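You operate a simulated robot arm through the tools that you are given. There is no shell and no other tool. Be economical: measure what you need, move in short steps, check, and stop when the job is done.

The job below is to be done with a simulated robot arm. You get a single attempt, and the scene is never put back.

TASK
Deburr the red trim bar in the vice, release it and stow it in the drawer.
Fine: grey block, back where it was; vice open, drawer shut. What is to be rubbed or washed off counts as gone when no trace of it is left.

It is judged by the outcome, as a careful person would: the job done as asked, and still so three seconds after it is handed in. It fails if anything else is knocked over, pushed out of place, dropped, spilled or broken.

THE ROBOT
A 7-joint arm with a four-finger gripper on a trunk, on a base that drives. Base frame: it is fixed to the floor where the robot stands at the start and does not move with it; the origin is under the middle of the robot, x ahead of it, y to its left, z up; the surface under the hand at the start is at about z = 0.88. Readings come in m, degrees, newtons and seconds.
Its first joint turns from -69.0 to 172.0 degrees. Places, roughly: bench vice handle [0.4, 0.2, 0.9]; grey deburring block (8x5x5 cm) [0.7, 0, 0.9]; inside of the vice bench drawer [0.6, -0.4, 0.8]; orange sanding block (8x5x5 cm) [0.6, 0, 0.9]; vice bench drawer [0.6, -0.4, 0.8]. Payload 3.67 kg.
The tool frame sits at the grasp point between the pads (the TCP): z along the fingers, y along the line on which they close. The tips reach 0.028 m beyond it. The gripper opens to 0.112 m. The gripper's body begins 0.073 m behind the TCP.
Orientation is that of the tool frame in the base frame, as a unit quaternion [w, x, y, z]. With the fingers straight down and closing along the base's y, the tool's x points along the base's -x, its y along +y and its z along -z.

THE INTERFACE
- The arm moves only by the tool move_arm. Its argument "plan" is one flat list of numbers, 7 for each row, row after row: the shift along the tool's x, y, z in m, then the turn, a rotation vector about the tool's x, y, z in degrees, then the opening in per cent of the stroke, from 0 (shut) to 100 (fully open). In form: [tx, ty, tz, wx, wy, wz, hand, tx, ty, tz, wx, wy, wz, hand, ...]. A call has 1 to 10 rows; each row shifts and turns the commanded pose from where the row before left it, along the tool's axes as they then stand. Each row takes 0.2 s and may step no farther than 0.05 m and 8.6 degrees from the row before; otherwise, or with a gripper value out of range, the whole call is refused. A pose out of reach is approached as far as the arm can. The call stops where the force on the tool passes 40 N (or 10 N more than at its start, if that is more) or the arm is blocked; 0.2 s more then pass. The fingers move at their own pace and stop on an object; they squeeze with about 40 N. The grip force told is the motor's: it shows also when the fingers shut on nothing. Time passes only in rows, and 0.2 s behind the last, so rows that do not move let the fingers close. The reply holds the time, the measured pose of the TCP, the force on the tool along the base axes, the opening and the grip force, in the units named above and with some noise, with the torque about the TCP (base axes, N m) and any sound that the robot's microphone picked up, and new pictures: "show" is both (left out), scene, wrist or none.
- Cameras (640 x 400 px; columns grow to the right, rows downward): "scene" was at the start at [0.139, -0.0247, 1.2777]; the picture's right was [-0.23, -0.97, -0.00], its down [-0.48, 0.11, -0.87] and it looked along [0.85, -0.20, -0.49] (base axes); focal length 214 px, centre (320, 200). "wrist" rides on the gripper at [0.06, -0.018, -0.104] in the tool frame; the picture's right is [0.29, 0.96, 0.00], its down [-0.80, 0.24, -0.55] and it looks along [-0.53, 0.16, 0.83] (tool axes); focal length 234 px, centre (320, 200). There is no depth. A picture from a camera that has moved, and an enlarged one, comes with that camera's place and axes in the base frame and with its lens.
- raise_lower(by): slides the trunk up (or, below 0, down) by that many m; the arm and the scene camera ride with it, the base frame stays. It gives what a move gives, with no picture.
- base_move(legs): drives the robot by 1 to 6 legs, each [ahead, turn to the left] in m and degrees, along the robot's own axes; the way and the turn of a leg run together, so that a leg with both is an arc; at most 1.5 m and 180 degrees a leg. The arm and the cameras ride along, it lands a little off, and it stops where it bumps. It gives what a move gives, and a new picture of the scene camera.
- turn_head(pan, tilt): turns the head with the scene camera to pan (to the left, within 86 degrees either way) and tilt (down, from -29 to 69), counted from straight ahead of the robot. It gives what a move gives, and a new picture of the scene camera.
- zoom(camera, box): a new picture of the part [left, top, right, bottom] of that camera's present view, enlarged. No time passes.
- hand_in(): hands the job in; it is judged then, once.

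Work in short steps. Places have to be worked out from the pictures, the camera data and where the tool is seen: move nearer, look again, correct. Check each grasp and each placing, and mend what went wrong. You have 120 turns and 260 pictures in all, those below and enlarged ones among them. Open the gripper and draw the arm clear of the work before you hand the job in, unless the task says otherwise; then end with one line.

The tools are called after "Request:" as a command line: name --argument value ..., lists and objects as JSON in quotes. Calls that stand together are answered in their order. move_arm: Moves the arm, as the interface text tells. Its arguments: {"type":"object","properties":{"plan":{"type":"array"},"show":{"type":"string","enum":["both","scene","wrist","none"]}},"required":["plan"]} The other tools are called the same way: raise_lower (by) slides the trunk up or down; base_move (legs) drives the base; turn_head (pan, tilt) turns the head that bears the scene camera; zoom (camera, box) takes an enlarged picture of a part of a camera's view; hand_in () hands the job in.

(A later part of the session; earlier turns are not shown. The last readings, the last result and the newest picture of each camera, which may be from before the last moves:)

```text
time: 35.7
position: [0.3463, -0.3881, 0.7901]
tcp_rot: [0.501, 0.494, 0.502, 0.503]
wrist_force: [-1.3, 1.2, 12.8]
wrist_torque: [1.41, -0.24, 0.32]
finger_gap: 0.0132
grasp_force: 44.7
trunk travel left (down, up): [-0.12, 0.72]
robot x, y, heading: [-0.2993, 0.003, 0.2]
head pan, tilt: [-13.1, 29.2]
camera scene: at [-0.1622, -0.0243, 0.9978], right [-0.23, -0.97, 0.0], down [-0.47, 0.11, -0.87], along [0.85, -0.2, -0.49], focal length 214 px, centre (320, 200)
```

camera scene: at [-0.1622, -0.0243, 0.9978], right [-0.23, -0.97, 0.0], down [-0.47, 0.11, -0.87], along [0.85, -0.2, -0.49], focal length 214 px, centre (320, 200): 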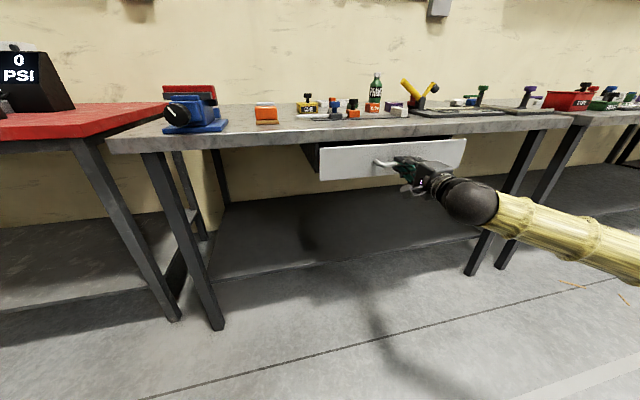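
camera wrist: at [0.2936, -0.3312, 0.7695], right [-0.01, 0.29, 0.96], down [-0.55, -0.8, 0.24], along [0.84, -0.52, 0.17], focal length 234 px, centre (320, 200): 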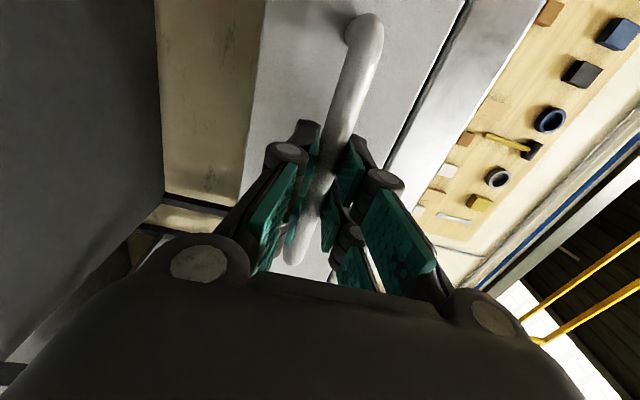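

The drawer slides out. I pull another 0.14 m.

Request:
move_arm --plan '[0, 0.001, -0.02, 0, 0, 0, 0, 0, 0.001, -0.02, 0, 0, 0, 0, 0, 0, -0.02, 0, 0, 0, 0, 0, 0, -0.02, 0, 0, 0, 0, 0, 0, -0.02, 0, 0, 0, 0, 0, 0, -0.02, 0, 0, 0, 0, 0, 0, -0.02, 0, 0, 0, 0]' --show "scene"

```text
time: 36.4
position: [0.308, -0.3889, 0.7901]
tcp_rot: [0.494, 0.494, 0.509, 0.502]
wrist_force: [-1.9, 6.1, -6.9]
wrist_torque: [1.17, 0.05, -0.03]
finger_gap: 0.0132
grasp_force: 45.2
out of reach, approached as far as the arm can: row 3
trunk travel left (down, up): [-0.12, 0.72]
robot x, y, heading: [-0.3021, 0.0012, -0.1]
head pan, tilt: [-13.1, 29.2]
stopped in row 3: the force on the tool passed its limit at 47 N (the readings are from after the stop); the commanded pose is now the measured one
camera scene: at [-0.1613, -0.0244, 0.9975], right [-0.22, -0.97, 0.0], down [-0.48, 0.11, -0.87], along [0.85, -0.2, -0.49], focal length 214 px, centre (320, 200)
```

scene: 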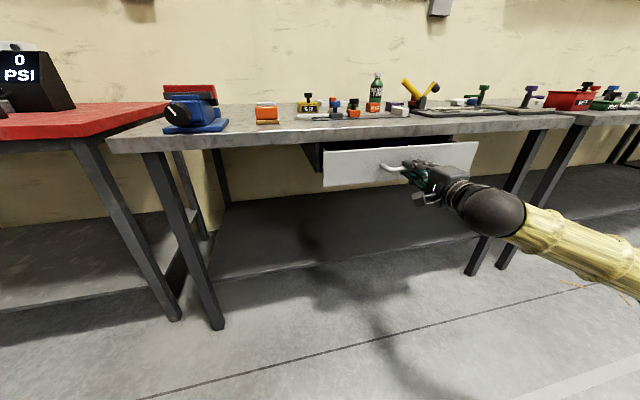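

The arm can't retract further, so I drive the base back 0.11 m with the handle held.

Request:
base_move --legs '[[-0.11, 0]]'

```text
time: 38.0
position: [0.1995, -0.3904, 0.7897]
tcp_rot: [0.491, 0.495, 0.511, 0.504]
wrist_force: [0.2, 1.2, -1.5]
wrist_torque: [0.93, 0.06, -0.4]
finger_gap: 0.0133
grasp_force: 45.2
trunk travel left (down, up): [-0.12, 0.72]
robot x, y, heading: [-0.4081, 0.0013, 0.2]
head pan, tilt: [-13.1, 29.2]
stopped in leg 1: the force on the tool passed its limit at 42 N (the readings are from after the stop); the commanded pose is now the measured one
camera scene: at [-0.2696, -0.0245, 0.9979], right [-0.22, -0.97, 0.0], down [-0.48, 0.11, -0.87], along [0.85, -0.2, -0.49], focal length 214 px, centre (320, 200)
```

scene: 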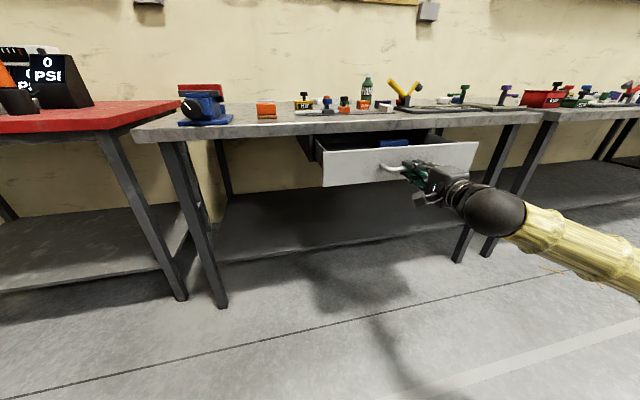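

The drawer is about 0.2 m open. I release the handle and draw the hand back.

Request:
move_arm --plan '[0, 0, 0, 0, 0, 0, 60, 0, 0, 0, 0, 0, 0, 60, 0, 0, 0, 0, 0, 0, 60]' --show "wrist"

Request:
base_move --legs '[[-0.12, 0]]'

```text
time: 38.8
position: [0.2001, -0.3896, 0.7897]
tcp_rot: [0.492, 0.493, 0.511, 0.504]
wrist_force: [0.6, 0.1, 0.4]
wrist_torque: [0.01, 0.01, 0.0]
finger_gap: 0.0672
grasp_force: 0.0
trunk travel left (down, up): [-0.12, 0.72]
robot x, y, heading: [-0.4075, 0.0011, 0.1]
head pan, tilt: [-13.1, 29.2]
camera wrist: at [0.0943, -0.3337, 0.7719], right [0.0, 0.29, 0.96], down [-0.53, -0.81, 0.25], along [0.85, -0.51, 0.15], focal length 234 px, centre (320, 200)
```

wrist: 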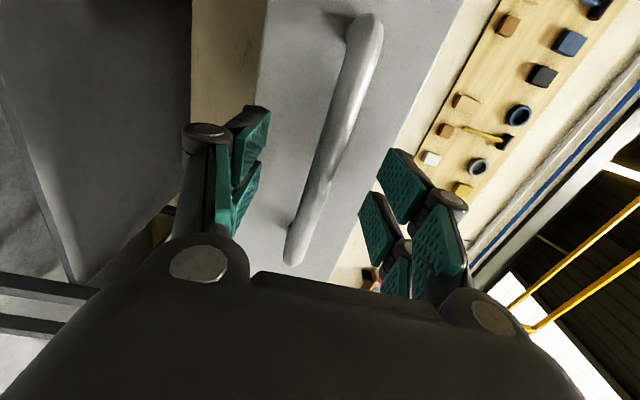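

```text
time: 40.0
position: [0.0787, -0.3901, 0.7916]
tcp_rot: [0.493, 0.495, 0.51, 0.503]
wrist_force: [-0.3, 0.7, 0.5]
wrist_torque: [0.01, 0.0, -0.03]
finger_gap: 0.0672
grasp_force: 0.0
trunk travel left (down, up): [-0.12, 0.72]
robot x, y, heading: [-0.5309, 0.0005, 0.1]
head pan, tilt: [-13.1, 29.2]
camera scene: at [-0.3907, -0.025, 0.9977], right [-0.23, -0.97, 0.0], down [-0.48, 0.11, -0.87], along [0.85, -0.2, -0.49], focal length 214 px, centre (320, 200)
```

scene: 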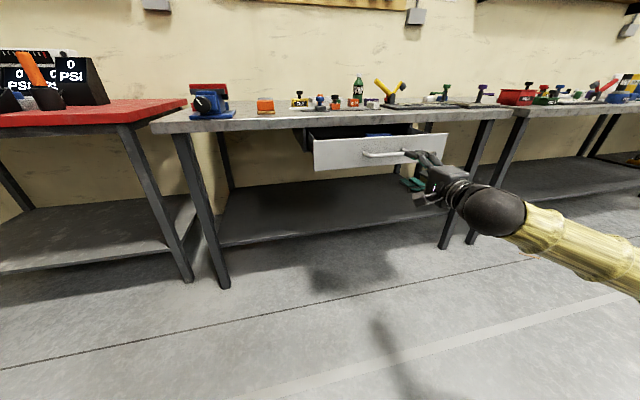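

The hand is clear of the handle. I raise the trunk to knob height and swing the hand across in front of the vice, then take pictures.

Request:
raise_lower --by 0.16

Request:
move_arm --plan '[0.048, 0, 0, 0, 0, 0, 100, 0.048, 0, 0, 0, 0, 0, 100, 0.048, 0, 0, 0, 0, 0, 100, 0.048, 0, 0, 0, 0, 0, 100, 0.048, 0, 0, 0, 0, 0, 100, 0.048, 0, 0, 0, 0, 0, 100, 0.048, 0, 0, 0, 0, 0, 100, 0.048, 0, 0, 0, 0, 0, 100, 0.048, 0, 0, 0, 0, 0, 100, 0.048, 0, 0, 0, 0, 0, 100]' --show "none"

Request:
move_arm --plan '[0.04, -0.01, 0, 0, 0, 0, 100, 0.04, 0, 0, 0, 0, 0, 100, 0, 0, 0, 0, 0, 0, 100]'

```text
time: 41.9
position: [0.0786, -0.3915, 0.9502]
tcp_rot: [0.492, 0.494, 0.51, 0.504]
wrist_force: [0.2, -0.4, 0.4]
wrist_torque: [0.0, -0.01, -0.01]
finger_gap: 0.0672
grasp_force: 0.1
trunk travel left (down, up): [-0.28, 0.56]
robot x, y, heading: [-0.5293, -0.0014, -0.0]
head pan, tilt: [-13.1, 29.2]
```

```text
time: 44.1
position: [0.1089, 0.0736, 0.9804]
tcp_rot: [0.491, 0.495, 0.514, 0.499]
wrist_force: [0.0, -0.6, -0.2]
wrist_torque: [0.0, 0.02, 0.06]
finger_gap: 0.1119
grasp_force: 0.1
out of reach, approached as far as the arm can: row 1, 2, 3, 4, 9, 10
trunk travel left (down, up): [-0.28, 0.56]
robot x, y, heading: [-0.5291, -0.0007, 0.1]
head pan, tilt: [-13.1, 29.2]
```

```text
time: 44.9
position: [0.1064, 0.1462, 0.9986]
tcp_rot: [0.492, 0.494, 0.515, 0.499]
wrist_force: [-1.1, 0.2, -0.3]
wrist_torque: [-0.01, 0.0, -0.05]
finger_gap: 0.1119
grasp_force: 0.0
out of reach, approached as far as the arm can: row 1, 2
trunk travel left (down, up): [-0.28, 0.56]
robot x, y, heading: [-0.5293, -0.0011, 0.3]
head pan, tilt: [-13.1, 29.2]
camera scene: at [-0.3907, -0.0242, 1.1577], right [-0.23, -0.97, 0.0], down [-0.48, 0.11, -0.87], along [0.85, -0.2, -0.49], focal length 214 px, centre (320, 200)
camera wrist: at [-0.0011, 0.2029, 0.9799], right [0.01, 0.3, 0.95], down [-0.53, -0.81, 0.26], along [0.85, -0.5, 0.15], focal length 234 px, centre (320, 200)
```

scene: 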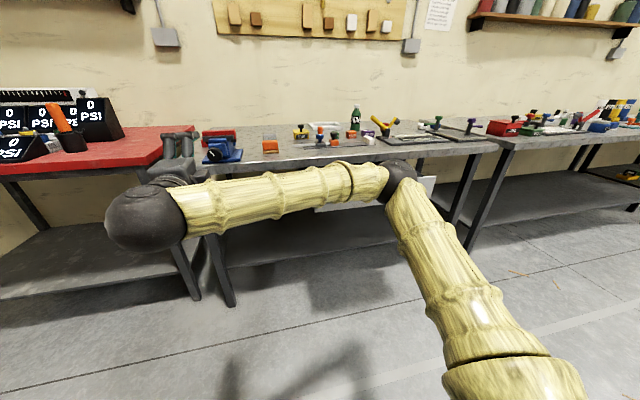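
wrist: 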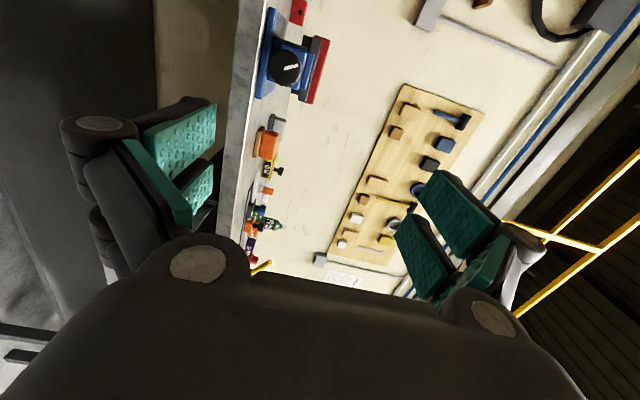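

The wrist view gives the knob at about (0.39, 0.173, 0.933), matching. I zoom to see the knob's mark and centre.

Request:
zoom --camera "wrist" --box '[240, 10, 352, 80]'

Request:
zoom --camera "scene" --box '[140, 110, 268, 190]'

```text
5.71 times, centred on (296, 45) of wrist
camera zoom: at [-0.0011, 0.2029, 0.9799], right [0.01, 0.3, 0.95], down [-0.53, -0.81, 0.26], along [0.85, -0.5, 0.15], focal length 1338 px, centre (457, 1086)
```

zoom: 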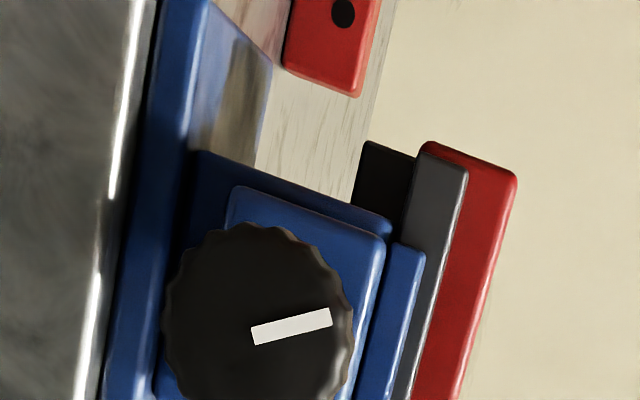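

```text
5.00 times, centred on (204, 150) of scene
camera zoom: at [-0.3907, -0.0242, 1.1577], right [-0.23, -0.97, 0.0], down [-0.48, 0.11, -0.87], along [0.85, -0.2, -0.49], focal length 1072 px, centre (900, 450)
```

zoom: 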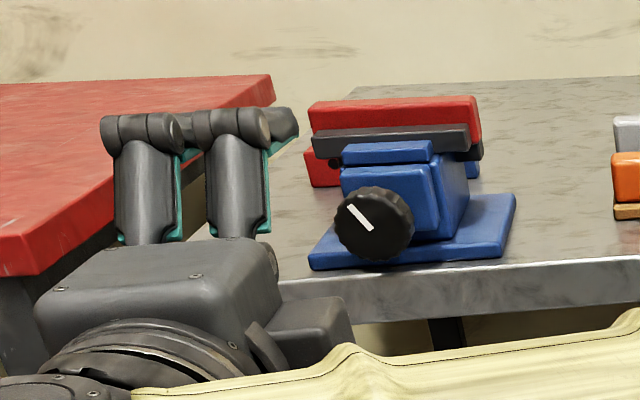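

The knob is a ribbed disc about 5 cm across, centre near (0.39, 0.170, 0.932). I approach in front of it with 75% opening.

Request:
move_arm --plan '[0.006, -0.016, 0.04, 0, 0, 0, 75, 0.006, -0.016, 0.04, 0, 0, 0, 75, 0.006, -0.016, 0.04, 0, 0, 0, 75, 0.006, -0.016, 0.04, 0, 0, 0, 75, 0, 0, 0.03, 0, 0, 0, 75, 0, 0, 0, 0, 0, 0, 75]'

```text
time: 46.3
position: [0.2883, 0.1594, 1.0115]
tcp_rot: [0.49, 0.496, 0.516, 0.498]
wrist_force: [0.7, 0.2, 0.1]
wrist_torque: [0.0, 0.01, 0.01]
finger_gap: 0.0839
grasp_force: 0.1
out of reach, approached as far as the arm can: row 1, 2, 3, 4, 5
trunk travel left (down, up): [-0.28, 0.56]
robot x, y, heading: [-0.5324, 0.0015, -0.1]
head pan, tilt: [-13.1, 29.2]
camera scene: at [-0.3906, -0.0246, 1.1577], right [-0.23, -0.97, 0.0], down [-0.48, 0.11, -0.87], along [0.85, -0.2, -0.49], focal length 214 px, centre (320, 200)
camera wrist: at [0.1828, 0.2157, 0.994], right [0.01, 0.3, 0.95], down [-0.52, -0.81, 0.26], along [0.85, -0.5, 0.15], focal length 234 px, centre (320, 200)
```

scene: 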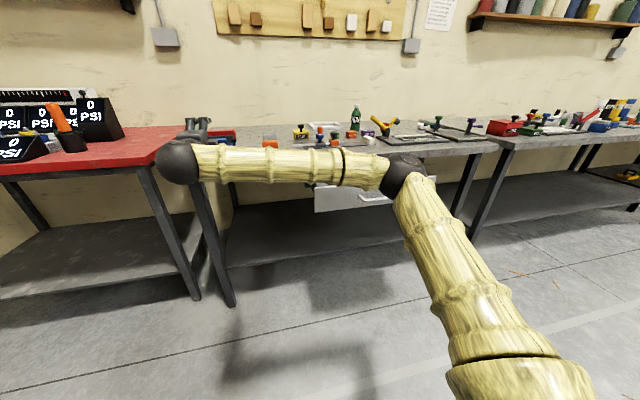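
wrist: 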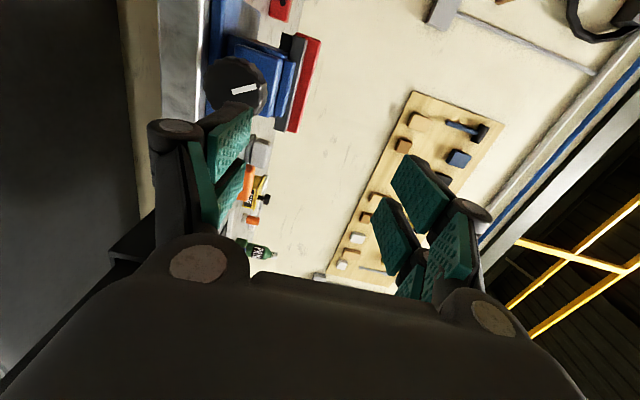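

The arm is in an awkward elbow pose, so height must come from the trunk. I test whether the wrist can roll freely here (negative = counter-clockwise seen from the robot).

Request:
move_arm --plan '[0, 0, 0, 0, 0, -8.5, 75, 0, 0, 0, 0, 0, -8.5, 75, 0, 0, 0, 0, 0, -8.5, 75, 0, 0, 0, 0, 0, -8.5, 75, 0, 0, 0, 0, 0, -8.5, 75, 0, 0, 0, 0, 0, -8.5, 75, 0, 0, 0, 0, 0, -8.5, 75, 0, 0, 0, 0, 0, -8.5, 75, 0, 0, 0, 0, 0, -8.5, 75, 0, 0, 0, 0, 0, -8.5, 75]' --show "wrist"

```text
time: 48.5
position: [0.2901, 0.1594, 1.0105]
tcp_rot: [0.703, 0.019, 0.71, 0.037]
wrist_force: [-0.1, 1.3, -0.4]
wrist_torque: [-0.01, -0.01, -0.01]
finger_gap: 0.0841
grasp_force: 0.1
trunk travel left (down, up): [-0.28, 0.56]
robot x, y, heading: [-0.5312, 0.0008, 0.3]
head pan, tilt: [-13.1, 29.2]
camera wrist: at [0.1853, 0.1428, 0.9498], right [-0.03, 0.98, -0.21], down [-0.55, 0.16, 0.82], along [0.83, 0.14, 0.53], focal length 234 px, centre (320, 200)
```

wrist: 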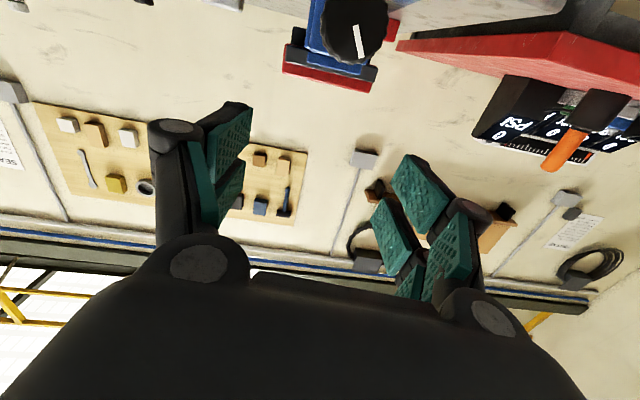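

Rolling works with no limits. I lower the hand to knob height (tool x now points down).

Request:
move_arm --plan '[0.039, 0.005, 0, 0, 0, 0, 75, 0.039, 0.005, 0, 0, 0, 0, 75, 0, 0, 0, 0, 0, 0, 75]' --show "wrist"

```text
time: 49.3
position: [0.2873, 0.1766, 0.9339]
tcp_rot: [0.703, 0.019, 0.71, 0.037]
wrist_force: [0.9, 0.1, -0.3]
wrist_torque: [0.01, -0.01, -0.02]
finger_gap: 0.0841
grasp_force: 0.0
trunk travel left (down, up): [-0.28, 0.56]
robot x, y, heading: [-0.5293, 0.0025, 0.2]
head pan, tilt: [-13.1, 29.2]
camera wrist: at [0.1841, 0.1599, 0.8722], right [-0.03, 0.98, -0.21], down [-0.55, 0.16, 0.82], along [0.83, 0.14, 0.53], focal length 234 px, centre (320, 200)
```

wrist: 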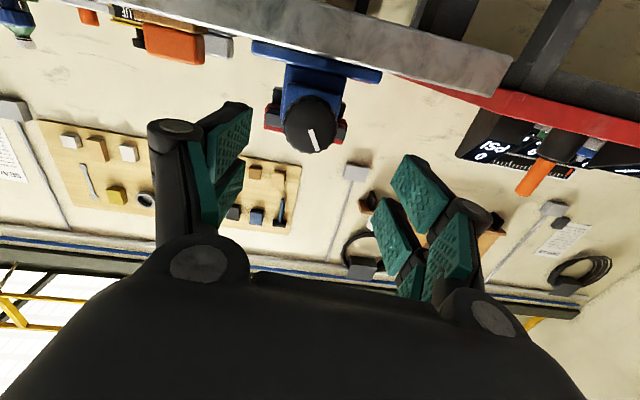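

Knob centre refined to (0.387, 0.171, 0.929). I adjust slightly and advance around it.

Request:
move_arm --plan '[0.005, -0.007, 0.03, 0, 0, 0, 75, 0, 0, 0.03, 0, 0, 0, 75, 0, 0, 0.02, 0, 0, 0, 75, 0, 0, 0, 0, 0, 0, 75]'

```text
time: 50.3
position: [0.3689, 0.172, 0.9278]
tcp_rot: [0.703, 0.018, 0.71, 0.039]
wrist_force: [-0.5, 0.3, -1.0]
wrist_torque: [0.0, -0.02, 0.01]
finger_gap: 0.0841
grasp_force: 0.1
trunk travel left (down, up): [-0.28, 0.56]
robot x, y, heading: [-0.5306, 0.0014, -0.1]
head pan, tilt: [-13.1, 29.2]
camera scene: at [-0.3905, -0.0245, 1.1577], right [-0.23, -0.97, 0.0], down [-0.48, 0.11, -0.87], along [0.85, -0.2, -0.49], focal length 214 px, centre (320, 200)
camera wrist: at [0.2643, 0.1551, 0.866], right [-0.03, 0.98, -0.21], down [-0.55, 0.16, 0.82], along [0.83, 0.14, 0.53], focal length 234 px, centre (320, 200)
```

scene: 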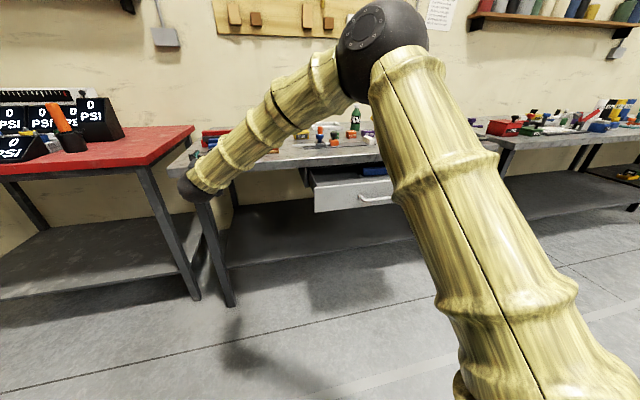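
wrist: 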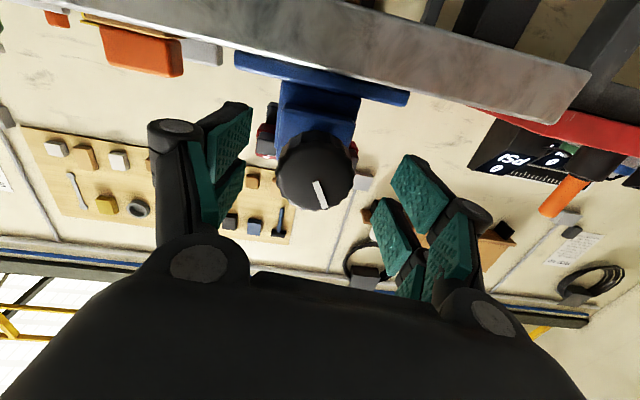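

The knob is centred between the pads. I advance 22 mm and close on it.

Request:
move_arm --plan '[0.002, -0.002, 0.011, 0, 0, 0, 75, 0, 0, 0.011, 0, 0, 0, 75, 0, 0, 0, 0, 0, 0, 0, 0, 0, 0, 0, 0, 0, 0, 0, 0, 0, 0, 0, 0, 0]' --show "wrist"

```text
time: 51.5
position: [0.3894, 0.1709, 0.9234]
tcp_rot: [0.703, 0.02, 0.71, 0.038]
wrist_force: [0.2, 5.7, -0.2]
wrist_torque: [-0.2, 0.0, -0.44]
finger_gap: 0.0465
grasp_force: 45.5
trunk travel left (down, up): [-0.28, 0.56]
robot x, y, heading: [-0.5292, -0.0047, 0.4]
head pan, tilt: [-13.1, 29.2]
camera wrist: at [0.2854, 0.1541, 0.8629], right [-0.03, 0.98, -0.21], down [-0.55, 0.16, 0.82], along [0.83, 0.14, 0.53], focal length 234 px, centre (320, 200)
```

wrist: 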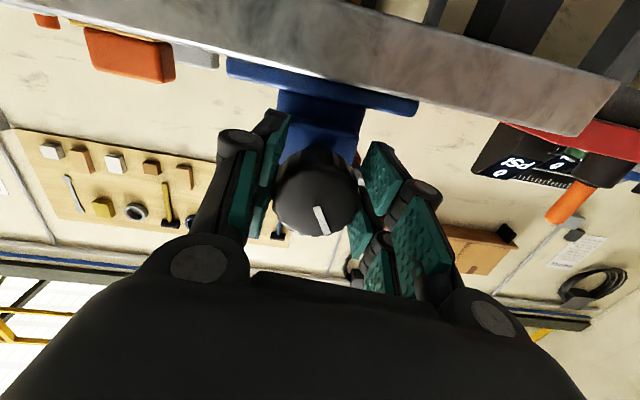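

Knob gripped at 46.5 mm and centred. I turn counter-clockwise by 30° and check the torque.

Request:
move_arm --plan '[0, 0, 0, 0, 0, -6, 0, 0, 0, 0, 0, 0, -8, 0, 0, 0, 0, 0, 0, -8, 0, 0, 0, 0, 0, 0, -8, 0]'

```text
time: 52.3
position: [0.3877, 0.1676, 0.9242]
tcp_rot: [0.696, -0.124, 0.7, -0.105]
wrist_force: [-15.7, -4.8, 0.8]
wrist_torque: [0.14, -0.87, -0.82]
finger_gap: 0.0466
grasp_force: 45.3
trunk travel left (down, up): [-0.28, 0.56]
robot x, y, heading: [-0.528, 0.0005, 0.2]
head pan, tilt: [-13.1, 29.2]
stopped in row 4: the force on the tool passed its limit at 41 N (the readings are from after the stop); the commanded pose is now the measured one
camera scene: at [-0.3924, -0.0252, 1.158], right [-0.23, -0.97, 0.0], down [-0.47, 0.11, -0.87], along [0.85, -0.2, -0.49], focal length 214 px, centre (320, 200)
camera wrist: at [0.2843, 0.1281, 0.874], right [-0.02, 0.82, -0.58], down [-0.56, 0.47, 0.68], along [0.83, 0.34, 0.44], focal length 234 px, centre (320, 200)
```

scene: 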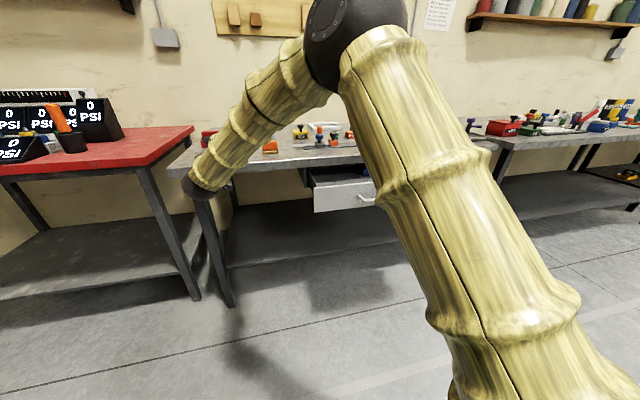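
wrist: 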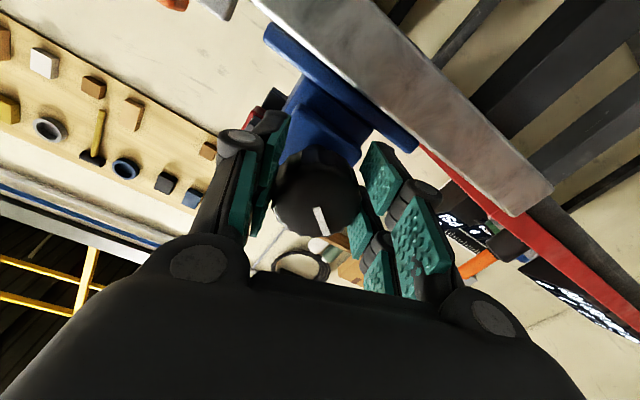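

The knob turns with the hand (mark unchanged relative to it) and pushes toward the robot, i.e. the screw is backing out. I retreat 2 mm first, then turn on with a small retreat per row.

Request:
move_arm --plan '[0, 0, -0.002, 0, 0, 0, 0, 0, 0, -0.001, 0, 0, -6, 0, 0, 0, -0.001, 0, 0, -6, 0]' --show "none"

```text
time: 53.1
position: [0.3864, 0.1656, 0.9259]
tcp_rot: [0.681, -0.195, 0.683, -0.178]
wrist_force: [10.9, -4.5, 14.1]
wrist_torque: [0.06, -0.08, -1.31]
finger_gap: 0.0464
grasp_force: 45.4
trunk travel left (down, up): [-0.28, 0.56]
robot x, y, heading: [-0.5302, 0.003, 0.2]
head pan, tilt: [-13.1, 29.2]
```

The readings show the knob centre sits 9 mm off the TCP along tool -x. I open, shift to centre, and grip again.

Request:
move_arm --plan '[0, 0, 0, 0, 0, 0, 70, 0, 0, 0, 0, 0, 0, 70, -0.009, 0, 0, 0, 0, 0, 70, 0, 0, 0, 0, 0, 0, 70]' --show "wrist"

```text
time: 54.1
position: [0.3842, 0.1726, 0.9308]
tcp_rot: [0.68, -0.197, 0.684, -0.177]
wrist_force: [0.4, -0.1, 0.0]
wrist_torque: [-0.01, 0.01, -0.02]
finger_gap: 0.0785
grasp_force: 0.0
trunk travel left (down, up): [-0.28, 0.56]
robot x, y, heading: [-0.5312, 0.0019, -0.2]
head pan, tilt: [-13.1, 29.2]
camera wrist: at [0.2815, 0.1232, 0.8886], right [-0.03, 0.68, -0.74], down [-0.56, 0.6, 0.57], along [0.83, 0.43, 0.37], focal length 234 px, centre (320, 200)
```

wrist: 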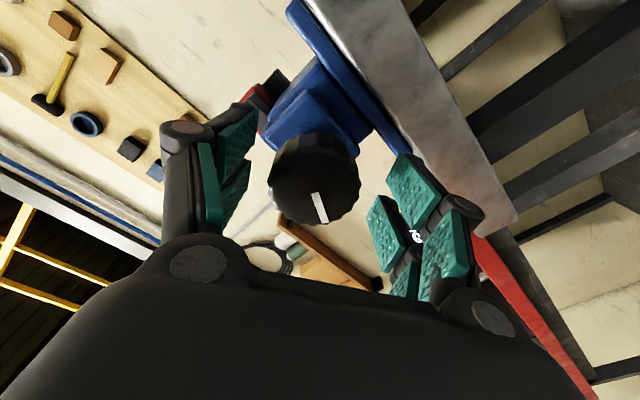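

The knob is now centred. I roll the open hand back +85° to gain stroke before regripping.

Request:
move_arm --plan '[0, 0, 0, 0, 0, 8.5, 75, 0, 0, 0, 0, 0, 8.5, 75, 0, 0, 0, 0, 0, 8.5, 75, 0, 0, 0, 0, 0, 8.5, 75, 0, 0, 0, 0, 0, 8.5, 75, 0, 0, 0, 0, 0, 8.5, 75, 0, 0, 0, 0, 0, 8.5, 75, 0, 0, 0, 0, 0, 8.5, 75, 0, 0, 0, 0, 0, 8.5, 75, 0, 0, 0.006, 0, 0, 8.5, 75]' --show "wrist"

```text
time: 56.3
position: [0.3914, 0.1732, 0.9309]
tcp_rot: [0.621, 0.318, 0.635, 0.33]
wrist_force: [-0.3, 0.2, -0.5]
wrist_torque: [-0.02, 0.02, 0.02]
finger_gap: 0.0839
grasp_force: 0.0
trunk travel left (down, up): [-0.28, 0.56]
robot x, y, heading: [-0.5281, -0.0004, 0.2]
head pan, tilt: [-13.1, 29.2]
camera wrist: at [0.2861, 0.2081, 0.8824], right [-0.01, 0.79, 0.61], down [-0.53, -0.52, 0.66], along [0.85, -0.32, 0.43], focal length 234 px, centre (320, 200)
```

wrist: 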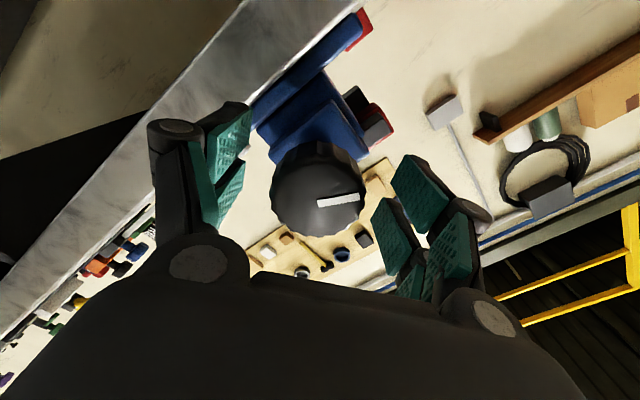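

Centred. I close and turn -40° with a slight retreat, watching the forces.

Request:
move_arm --plan '[0, 0, 0, 0, 0, 0, 0, 0, 0, 0, 0, 0, 0, 0, 0, 0, 0, 0, 0, 0, 0, 0, 0, -0.0004, 0, 0, -8, 0, 0, 0, -0.0004, 0, 0, -8, 0, 0, 0, -0.0004, 0, 0, -8, 0, 0, 0, -0.0004, 0, 0, -8, 0, 0, 0, -0.0004, 0, 0, -8, 0]' --show "none"

```text
time: 58.0
position: [0.387, 0.1719, 0.9304]
tcp_rot: [0.686, 0.14, 0.697, 0.153]
wrist_force: [-16.1, -7.0, 0.0]
wrist_torque: [0.11, -0.46, -0.98]
finger_gap: 0.046
grasp_force: 45.1
trunk travel left (down, up): [-0.28, 0.56]
robot x, y, heading: [-0.5323, -0.003, 0.0]
head pan, tilt: [-13.1, 29.2]
stopped in row 8: the force on the tool passed its limit at 42 N (the readings are from after the stop); the commanded pose is now the measured one
```

Axial push dominates: the knob backs out about 0.1 mm per degree. I retreat 0.9 mm per 8° row and continue.

Request:
move_arm --plan '[0, 0, -0.0012, 0, 0, 0, 0, 0, 0, -0.0008, 0, 0, -8, 0, 0, 0, -0.0008, 0, 0, -8, 0, 0, 0, -0.0008, 0, 0, -8, 0, 0, 0, -0.0008, 0, 0, -8, 0]' --show "wrist"

```text
time: 59.1
position: [0.3827, 0.1694, 0.9308]
tcp_rot: [0.702, -0.059, 0.709, -0.043]
wrist_force: [-21.0, -14.5, 3.5]
wrist_torque: [0.23, -0.18, -1.16]
finger_gap: 0.0461
grasp_force: 45.7
trunk travel left (down, up): [-0.28, 0.56]
robot x, y, heading: [-0.5314, -0.004, 0.2]
head pan, tilt: [-13.1, 29.2]
camera wrist: at [0.2793, 0.1403, 0.8739], right [-0.03, 0.91, -0.42], down [-0.55, 0.34, 0.76], along [0.83, 0.25, 0.49], focal length 234 px, centre (320, 200)
```

wrist: 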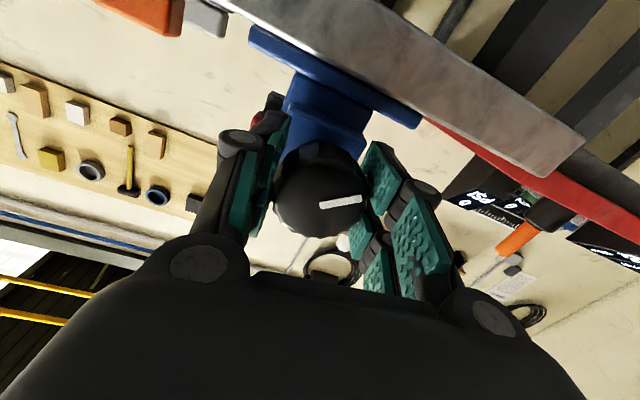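

Turning steadily. I increase the retreat to 1.2 mm per row, shift 1 mm in -y, and turn another 56°.

Request:
move_arm --plan '[0, -0.0012, -0.0018, 0, 0, 0, 0, 0, 0, -0.0011, 0, 0, -8, 0, 0, 0, -0.0011, 0, 0, -8, 0, 0, 0, -0.0011, 0, 0, -8, 0, 0, 0, -0.0011, 0, 0, -8, 0, 0, 0, -0.0011, 0, 0, -8, 0, 0, 0, -0.0011, 0, 0, -8, 0, 0, 0, -0.0011, 0, 0, -8, 0]'

```text
time: 60.7
position: [0.3778, 0.1674, 0.9313]
tcp_rot: [0.631, -0.325, 0.637, -0.301]
wrist_force: [-24.3, 16.6, 4.8]
wrist_torque: [0.24, -0.89, 0.49]
finger_gap: 0.0465
grasp_force: 44.9
trunk travel left (down, up): [-0.28, 0.56]
robot x, y, heading: [-0.5309, -0.0006, 0.3]
head pan, tilt: [-13.1, 29.2]
stopped in row 7: the force on the tool passed its limit at 49 N (the readings are from after the stop); the commanded pose is now the measured one
camera scene: at [-0.3939, -0.0229, 1.1579], right [-0.22, -0.98, 0.0], down [-0.47, 0.11, -0.87], along [0.85, -0.19, -0.49], focal length 214 px, centre (320, 200)
camera wrist: at [0.2746, 0.1058, 0.9109], right [-0.03, 0.35, -0.94], down [-0.57, 0.76, 0.31], along [0.82, 0.54, 0.18], focal length 234 px, centre (320, 200)
```

scene: 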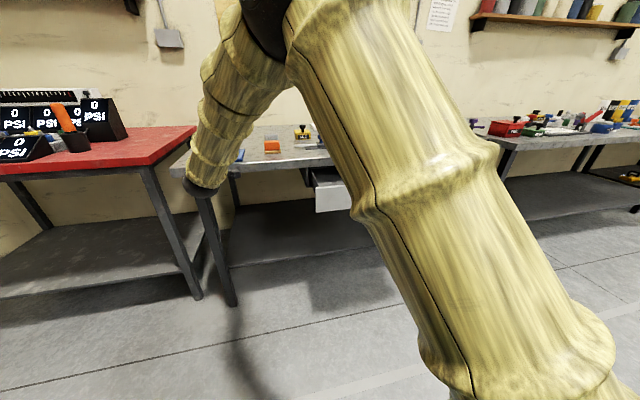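
wrist: 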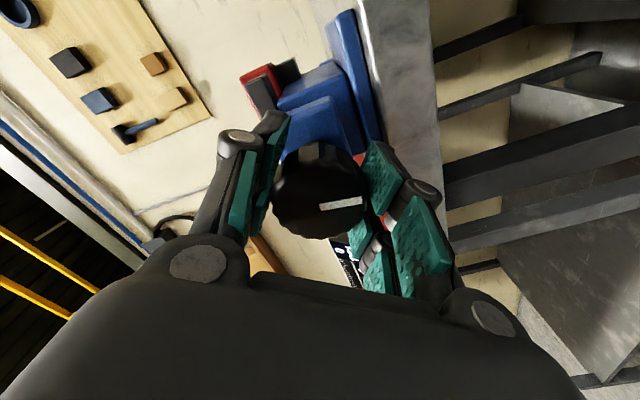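

About 150° turned, knob out by ~11 mm. I zoom in at the jaws to see the gap.

Request:
zoom --camera "wrist" --box '[220, 30, 380, 130]'

```text
4.00 times, centred on (300, 80) of wrist
camera zoom: at [0.2746, 0.1058, 0.9109], right [-0.03, 0.35, -0.94], down [-0.57, 0.76, 0.31], along [0.82, 0.54, 0.18], focal length 937 px, centre (400, 680)
```

zoom: 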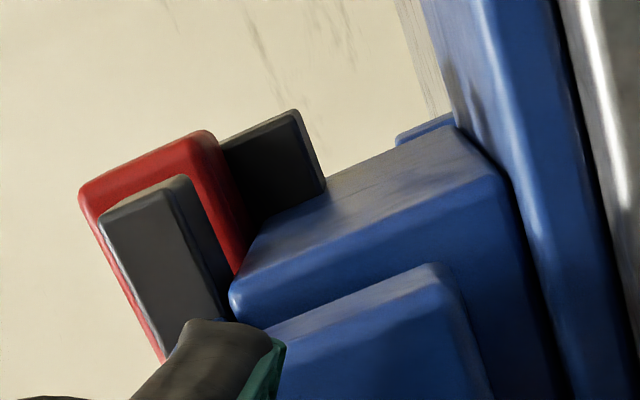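

The bar rests on the vice body, so it won't drop. I release, roll back, and take another stroke to open wider.

Request:
move_arm --plan '[0, 0, 0, 0, 0, 0, 75, 0, 0, 0, 0, 0, 0, 75, 0, 0, 0, 0, 0, 8.5, 75, 0, 0, 0, 0, 0, 8.5, 75, 0, 0, 0, 0, 0, 8.5, 75, 0, 0, 0, 0, 0, 8.5, 75, 0, 0, 0, 0, 0, 8.5, 75, 0, 0, 0, 0, 0, 8.5, 75, 0, 0, 0, 0, 0, 8.5, 75, 0, 0, 0, 0, 0, 8.5, 75]' --show "none"

Request:
move_arm --plan '[0, 0, 0, 0, 0, 8.5, 75, 0, 0, 0, 0, 0, 8.5, 75, 0, 0, 0, 0, 0, 8.5, 75, 0, 0, 0, 0, 0, 8.5, 75, 0, 0, 0, 0, 0, 8.5, 75]'

```text
time: 62.9
position: [0.3796, 0.1656, 0.9287]
tcp_rot: [0.691, 0.088, 0.711, 0.103]
wrist_force: [0.5, -0.6, 0.1]
wrist_torque: [0.03, -0.01, 0.0]
finger_gap: 0.0841
grasp_force: 0.1
trunk travel left (down, up): [-0.28, 0.56]
robot x, y, heading: [-0.5295, -0.0007, 0.3]
head pan, tilt: [-13.1, 29.2]
```

```text
time: 64.1
position: [0.3796, 0.1641, 0.9282]
tcp_rot: [0.606, 0.34, 0.63, 0.346]
wrist_force: [0.2, 0.4, 0.2]
wrist_torque: [0.01, -0.03, 0.01]
finger_gap: 0.0838
grasp_force: 0.0
trunk travel left (down, up): [-0.28, 0.56]
robot x, y, heading: [-0.5267, -0.0002, 0.3]
head pan, tilt: [-13.1, 29.2]
camera scene: at [-0.3905, -0.025, 1.1575], right [-0.22, -0.98, 0.0], down [-0.48, 0.11, -0.87], along [0.85, -0.19, -0.49], focal length 214 px, centre (320, 200)
camera wrist: at [0.2749, 0.2024, 0.8822], right [0.0, 0.75, 0.66], down [-0.52, -0.56, 0.64], along [0.85, -0.35, 0.39], focal length 234 px, centre (320, 200)
```

scene: 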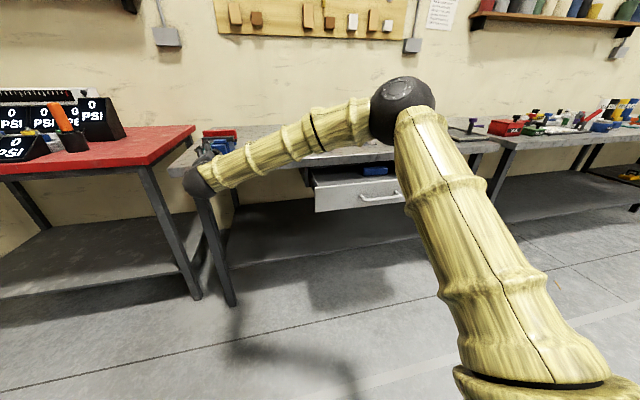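
wrist: 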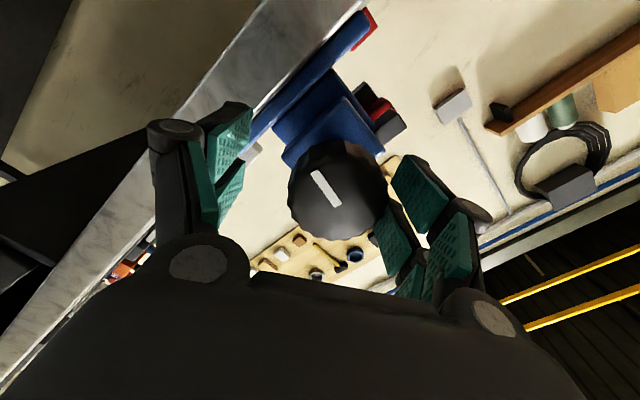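

I shift 6 mm to centre on the knob, close, and turn again with ~1.1 mm retreat per 8°.

Request:
move_arm --plan '[0, 0.006, 0.005, 0, 0, 0, 75, 0, 0, 0, 0, 0, 0, 0, 0, 0, 0, 0, 0, 0, 0, 0, 0, 0, 0, 0, 0, 0, 0, 0, -0.0011, 0, 0, -8, 0, 0, 0, -0.0011, 0, 0, -8, 0, 0, 0, -0.0011, 0, 0, -8, 0, 0, 0, -0.0011, 0, 0, -8, 0, 0, 0, -0.0011, 0, 0, -8, 0, 0, 0, -0.0011, 0, 0, -8, 0]' --show "wrist"

```text
time: 66.3
position: [0.38, 0.1696, 0.9321]
tcp_rot: [0.695, 0.051, 0.715, 0.066]
wrist_force: [20.4, 16.8, 2.9]
wrist_torque: [0.42, -0.05, -0.93]
finger_gap: 0.0457
grasp_force: 45.0
trunk travel left (down, up): [-0.28, 0.56]
robot x, y, heading: [-0.5303, -0.0005, 0.4]
head pan, tilt: [-13.1, 29.2]
camera wrist: at [0.2745, 0.1593, 0.8727], right [-0.03, 0.99, -0.12], down [-0.53, 0.09, 0.84], along [0.84, 0.09, 0.53], focal length 234 px, centre (320, 200)
```

wrist: 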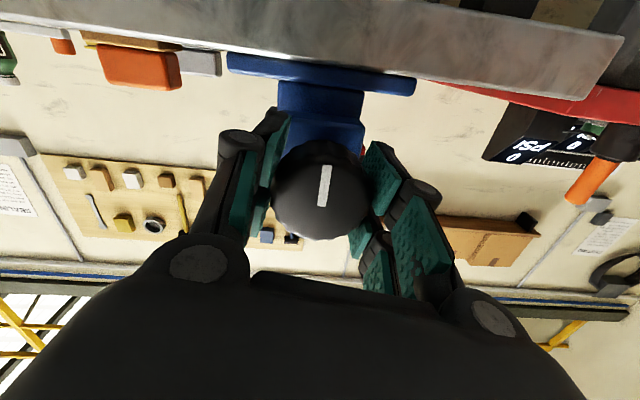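

The knob slipped in the hand and no longer backs out, so the vice may be at its stop. I release, retreat and look at the vice.

Request:
move_arm --plan '[0, 0, 0, 0, 0, 0, 75, 0, 0, 0, 0, 0, 0, 75, 0, 0, -0.04, 0, 0, 0, 75, 0, 0, -0.04, 0, 0, 0, 75, -0.04, 0, -0.02, 0, 0, 0, 75, -0.045, 0, 0, 0, 0, 0, 75, -0.045, 0, 0, 0, 0, 0, 75, -0.045, 0, 0, 0, 0, 0, 75, 0, 0, 0, 0, 0, 0, 75]'

```text
time: 68.3
position: [0.2844, 0.1369, 1.1111]
tcp_rot: [0.695, 0.053, 0.714, 0.068]
wrist_force: [0.8, -0.5, 0.3]
wrist_torque: [0.04, 0.04, 0.01]
finger_gap: 0.0844
grasp_force: 0.0
trunk travel left (down, up): [-0.28, 0.56]
robot x, y, heading: [-0.5312, 0.0002, 0.1]
head pan, tilt: [-13.1, 29.2]
camera scene: at [-0.3916, -0.0242, 1.1577], right [-0.22, -0.98, 0.0], down [-0.48, 0.11, -0.87], along [0.85, -0.19, -0.49], focal length 214 px, centre (320, 200)
camera wrist: at [0.1789, 0.1256, 1.0507], right [-0.03, 0.99, -0.12], down [-0.54, 0.09, 0.84], along [0.84, 0.09, 0.53], focal length 234 px, centre (320, 200)
```

scene: 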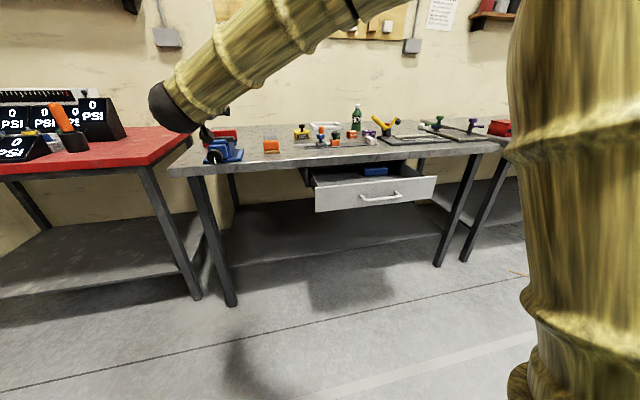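
wrist: 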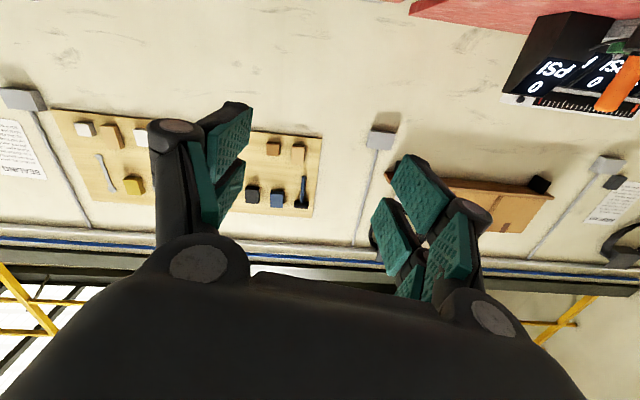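

Next I bring the trunk up and pitch the hand back to pointing down, to view the vice and pick up the bar.

Request:
raise_lower --by 0.12

Request:
move_arm --plan '[0, 0, 0, 0, 8.5, 0, 75, 0, 0, 0, 0, 8.5, 0, 75, 0, 0, 0, 0, 8.5, 0, 75, 0, 0, 0, 0, 8.5, 0, 75, 0, 0, 0, 0, 8.5, 0, 75, 0, 0, 0, 0, 8.5, 0, 75, 0, 0, 0, 0, 8.5, 0, 75, 0, 0, 0, 0, 8.5, 0, 75, 0, 0, 0, 0, 8.5, 0, 75, 0, 0, 0, 0, 8.5, 0, 75]' --show "none"

Request:
base_move --legs '[[0.24, 0]]'

```text
time: 69.8
position: [0.2838, 0.1359, 1.2299]
tcp_rot: [0.695, 0.052, 0.714, 0.069]
wrist_force: [0.3, 0.8, 0.4]
wrist_torque: [0.0, 0.03, -0.01]
finger_gap: 0.0842
grasp_force: 0.1
trunk travel left (down, up): [-0.4, 0.44]
robot x, y, heading: [-0.5295, -0.0032, 0.2]
head pan, tilt: [-13.1, 29.2]
```

```text
time: 72.0
position: [0.2847, 0.1373, 1.2288]
tcp_rot: [0.028, -0.008, 0.996, 0.086]
wrist_force: [1.0, -0.2, -0.7]
wrist_torque: [0.03, 0.04, -0.03]
finger_gap: 0.0838
grasp_force: 0.2
trunk travel left (down, up): [-0.4, 0.44]
robot x, y, heading: [-0.5329, 0.0021, 0.0]
head pan, tilt: [-13.1, 29.2]
```

```text
time: 73.8
position: [0.5243, 0.1357, 1.2293]
tcp_rot: [0.029, -0.006, 0.996, 0.085]
wrist_force: [0.9, -0.3, -0.4]
wrist_torque: [0.05, 0.0, 0.0]
finger_gap: 0.084
grasp_force: 0.1
trunk travel left (down, up): [-0.4, 0.44]
robot x, y, heading: [-0.2951, -0.0001, 0.3]
head pan, tilt: [-13.1, 29.2]
camera scene: at [-0.1526, -0.0234, 1.2775], right [-0.22, -0.97, 0.0], down [-0.48, 0.11, -0.87], along [0.85, -0.19, -0.49], focal length 214 px, centre (320, 200)
```

scene: 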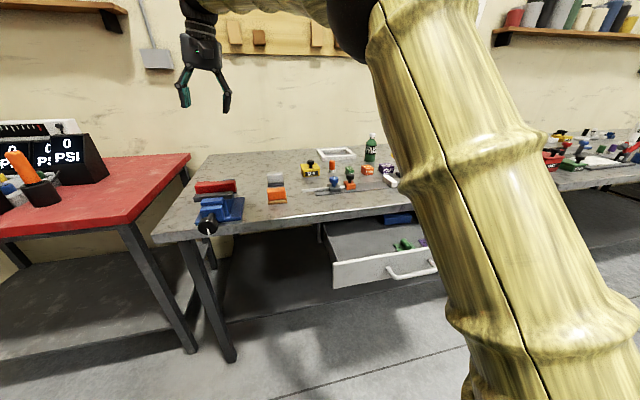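

I level the tool (about 10° off) and look down at the vice.

Request:
move_arm --plan '[0, 0, 0, 5, 1.7, 0.35, 100, 0, 0, 0, 4.8, 1.6, 0.35, 100, 0.03, 0.02, 0, 0, 0, 0, 100, 0, 0, 0, 0, 0, 0, 100]'

Request:
zoom --camera "scene" --box '[330, 205, 458, 295]'

```text
time: 74.8
position: [0.4923, 0.1537, 1.2285]
tcp_rot: [0.0, 0.0, 1.0, 0.0]
wrist_force: [0.3, -0.4, -0.7]
wrist_torque: [0.01, -0.01, 0.01]
finger_gap: 0.1118
grasp_force: 0.1
trunk travel left (down, up): [-0.4, 0.44]
robot x, y, heading: [-0.2939, 0.0023, 0.3]
head pan, tilt: [-13.1, 29.2]
camera scene: at [-0.1526, -0.0235, 1.2774], right [-0.22, -0.97, 0.0], down [-0.48, 0.11, -0.87], along [0.85, -0.19, -0.49], focal length 214 px, centre (320, 200)
camera wrist: at [0.4334, 0.1355, 1.3318], right [-0.29, 0.96, 0.0], down [0.8, 0.24, 0.55], along [0.53, 0.16, -0.83], focal length 234 px, centre (320, 200)
```

scene: 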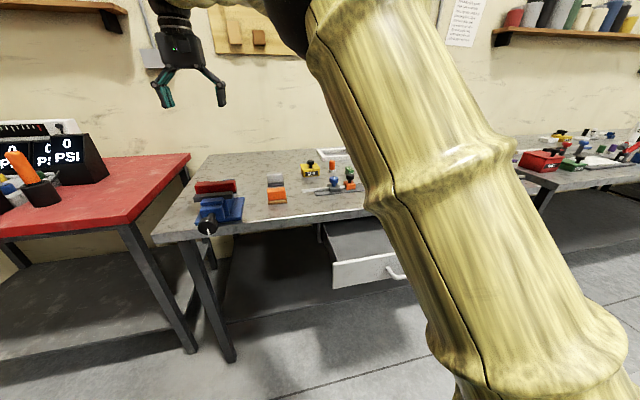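
wrist: 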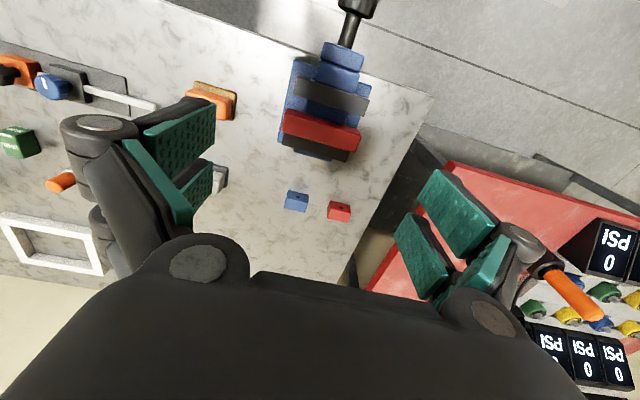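

```text
4.44 times, centred on (394, 250) of scene
camera zoom: at [-0.1526, -0.0235, 1.2774], right [-0.22, -0.97, 0.0], down [-0.48, 0.11, -0.87], along [0.85, -0.19, -0.49], focal length 953 px, centre (-9, -22)
```

zoom: 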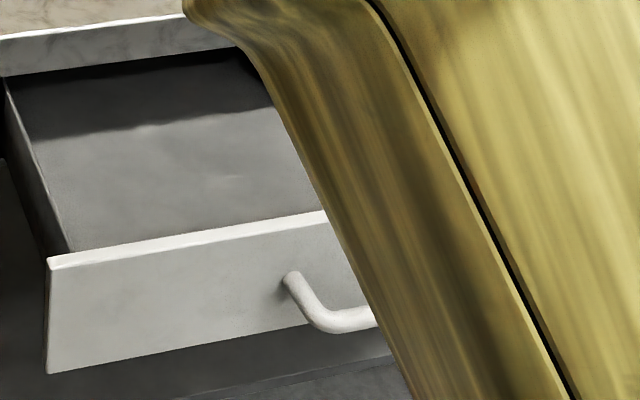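

Request:
zoom --camera "wrist" --box '[250, 0, 410, 170]'

```text
2.35 times, centred on (330, 85) of wrist
camera zoom: at [0.4334, 0.1355, 1.3318], right [-0.29, 0.96, 0.0], down [0.8, 0.24, 0.55], along [0.53, 0.16, -0.83], focal length 551 px, centre (296, 471)
```

zoom: 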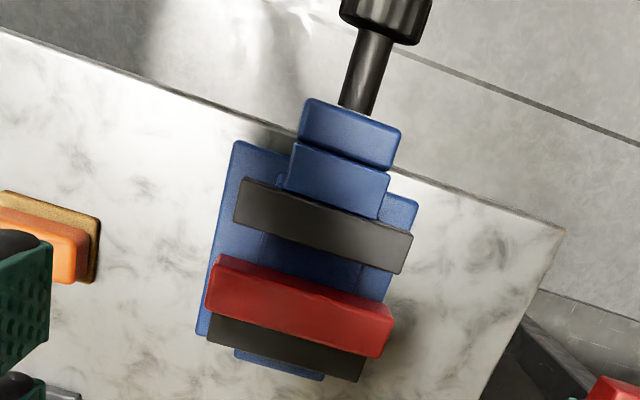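

The vice is clearly open, with a wide gap; the bar stands loose against the far jaw, centre about (0.538, 0.167), top clean. I roll the hand 90° to close along x.

Request:
move_arm --plan '[0, 0, 0, 0, 0, 8.5, 75, 0, 0, 0, 0, 0, 8.5, 75, 0, 0, 0, 0, 0, 8.5, 75, 0, 0, 0, 0, 0, 8.5, 75, 0, 0, 0, 0, 0, 8.5, 75, 0, 0, 0, 0, 0, 8.5, 75, 0, 0, 0, 0, 0, 8.5, 75, 0, 0, 0, 0, 0, 8.5, 75, 0, 0, 0, 0, 0, 8.5, 75, 0, 0, 0, 0, 0, 8.5, 75]' --show "none"

Request:
move_arm --plan '[0, 0, 0, 0, 0, 5, 75, 0.007, 0.023, 0.03, 0, 0, 0, 75, 0.006, 0.023, 0.03, 0, 0, 0, 75, 0, 0, 0.04, 0, 0, 0, 75, 0, 0, 0, 0, 0, 0, 75]'

```text
time: 77.2
position: [0.5055, 0.0748, 1.2859]
tcp_rot: [-0.032, 0.698, 0.713, 0.052]
wrist_force: [-0.2, -1.3, -0.4]
wrist_torque: [0.05, -0.01, 0.03]
finger_gap: 0.0841
grasp_force: 0.0
trunk travel left (down, up): [-0.4, 0.44]
robot x, y, heading: [-0.2948, 0.0025, 0.4]
head pan, tilt: [-13.1, 29.2]
stopped in row 10: the arm was blocked; the commanded pose is now the measured one
```

```text
time: 78.6
position: [0.566, 0.0685, 1.1874]
tcp_rot: [-0.048, 0.736, 0.673, 0.056]
wrist_force: [-0.7, -0.5, 0.1]
wrist_torque: [0.04, 0.02, 0.0]
finger_gap: 0.084
grasp_force: 0.1
trunk travel left (down, up): [-0.4, 0.44]
robot x, y, heading: [-0.2923, -0.0004, 0.2]
head pan, tilt: [-13.1, 29.2]
stopped in row 5: the arm was blocked; the commanded pose is now the measured one
camera scene: at [-0.1533, -0.0243, 1.2776], right [-0.22, -0.97, 0.0], down [-0.48, 0.11, -0.87], along [0.85, -0.19, -0.49], focal length 214 px, centre (320, 200)
camera wrist: at [0.5515, 0.1129, 1.2977], right [0.98, 0.2, 0.05], down [0.16, -0.89, 0.43], along [0.13, -0.42, -0.9], focal length 234 px, centre (320, 200)
```

scene: 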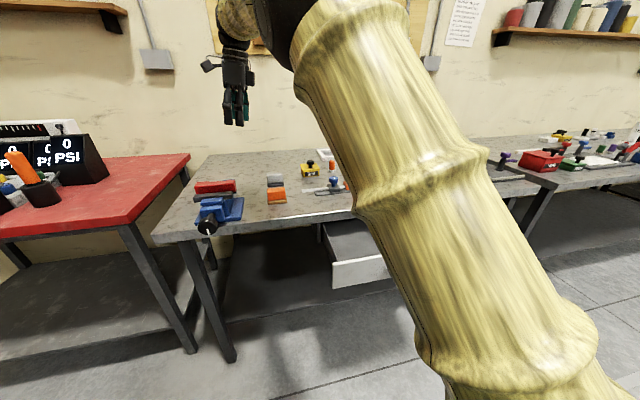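
wrist: 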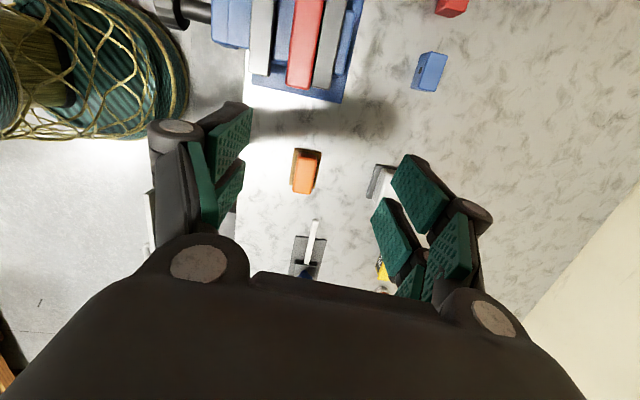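

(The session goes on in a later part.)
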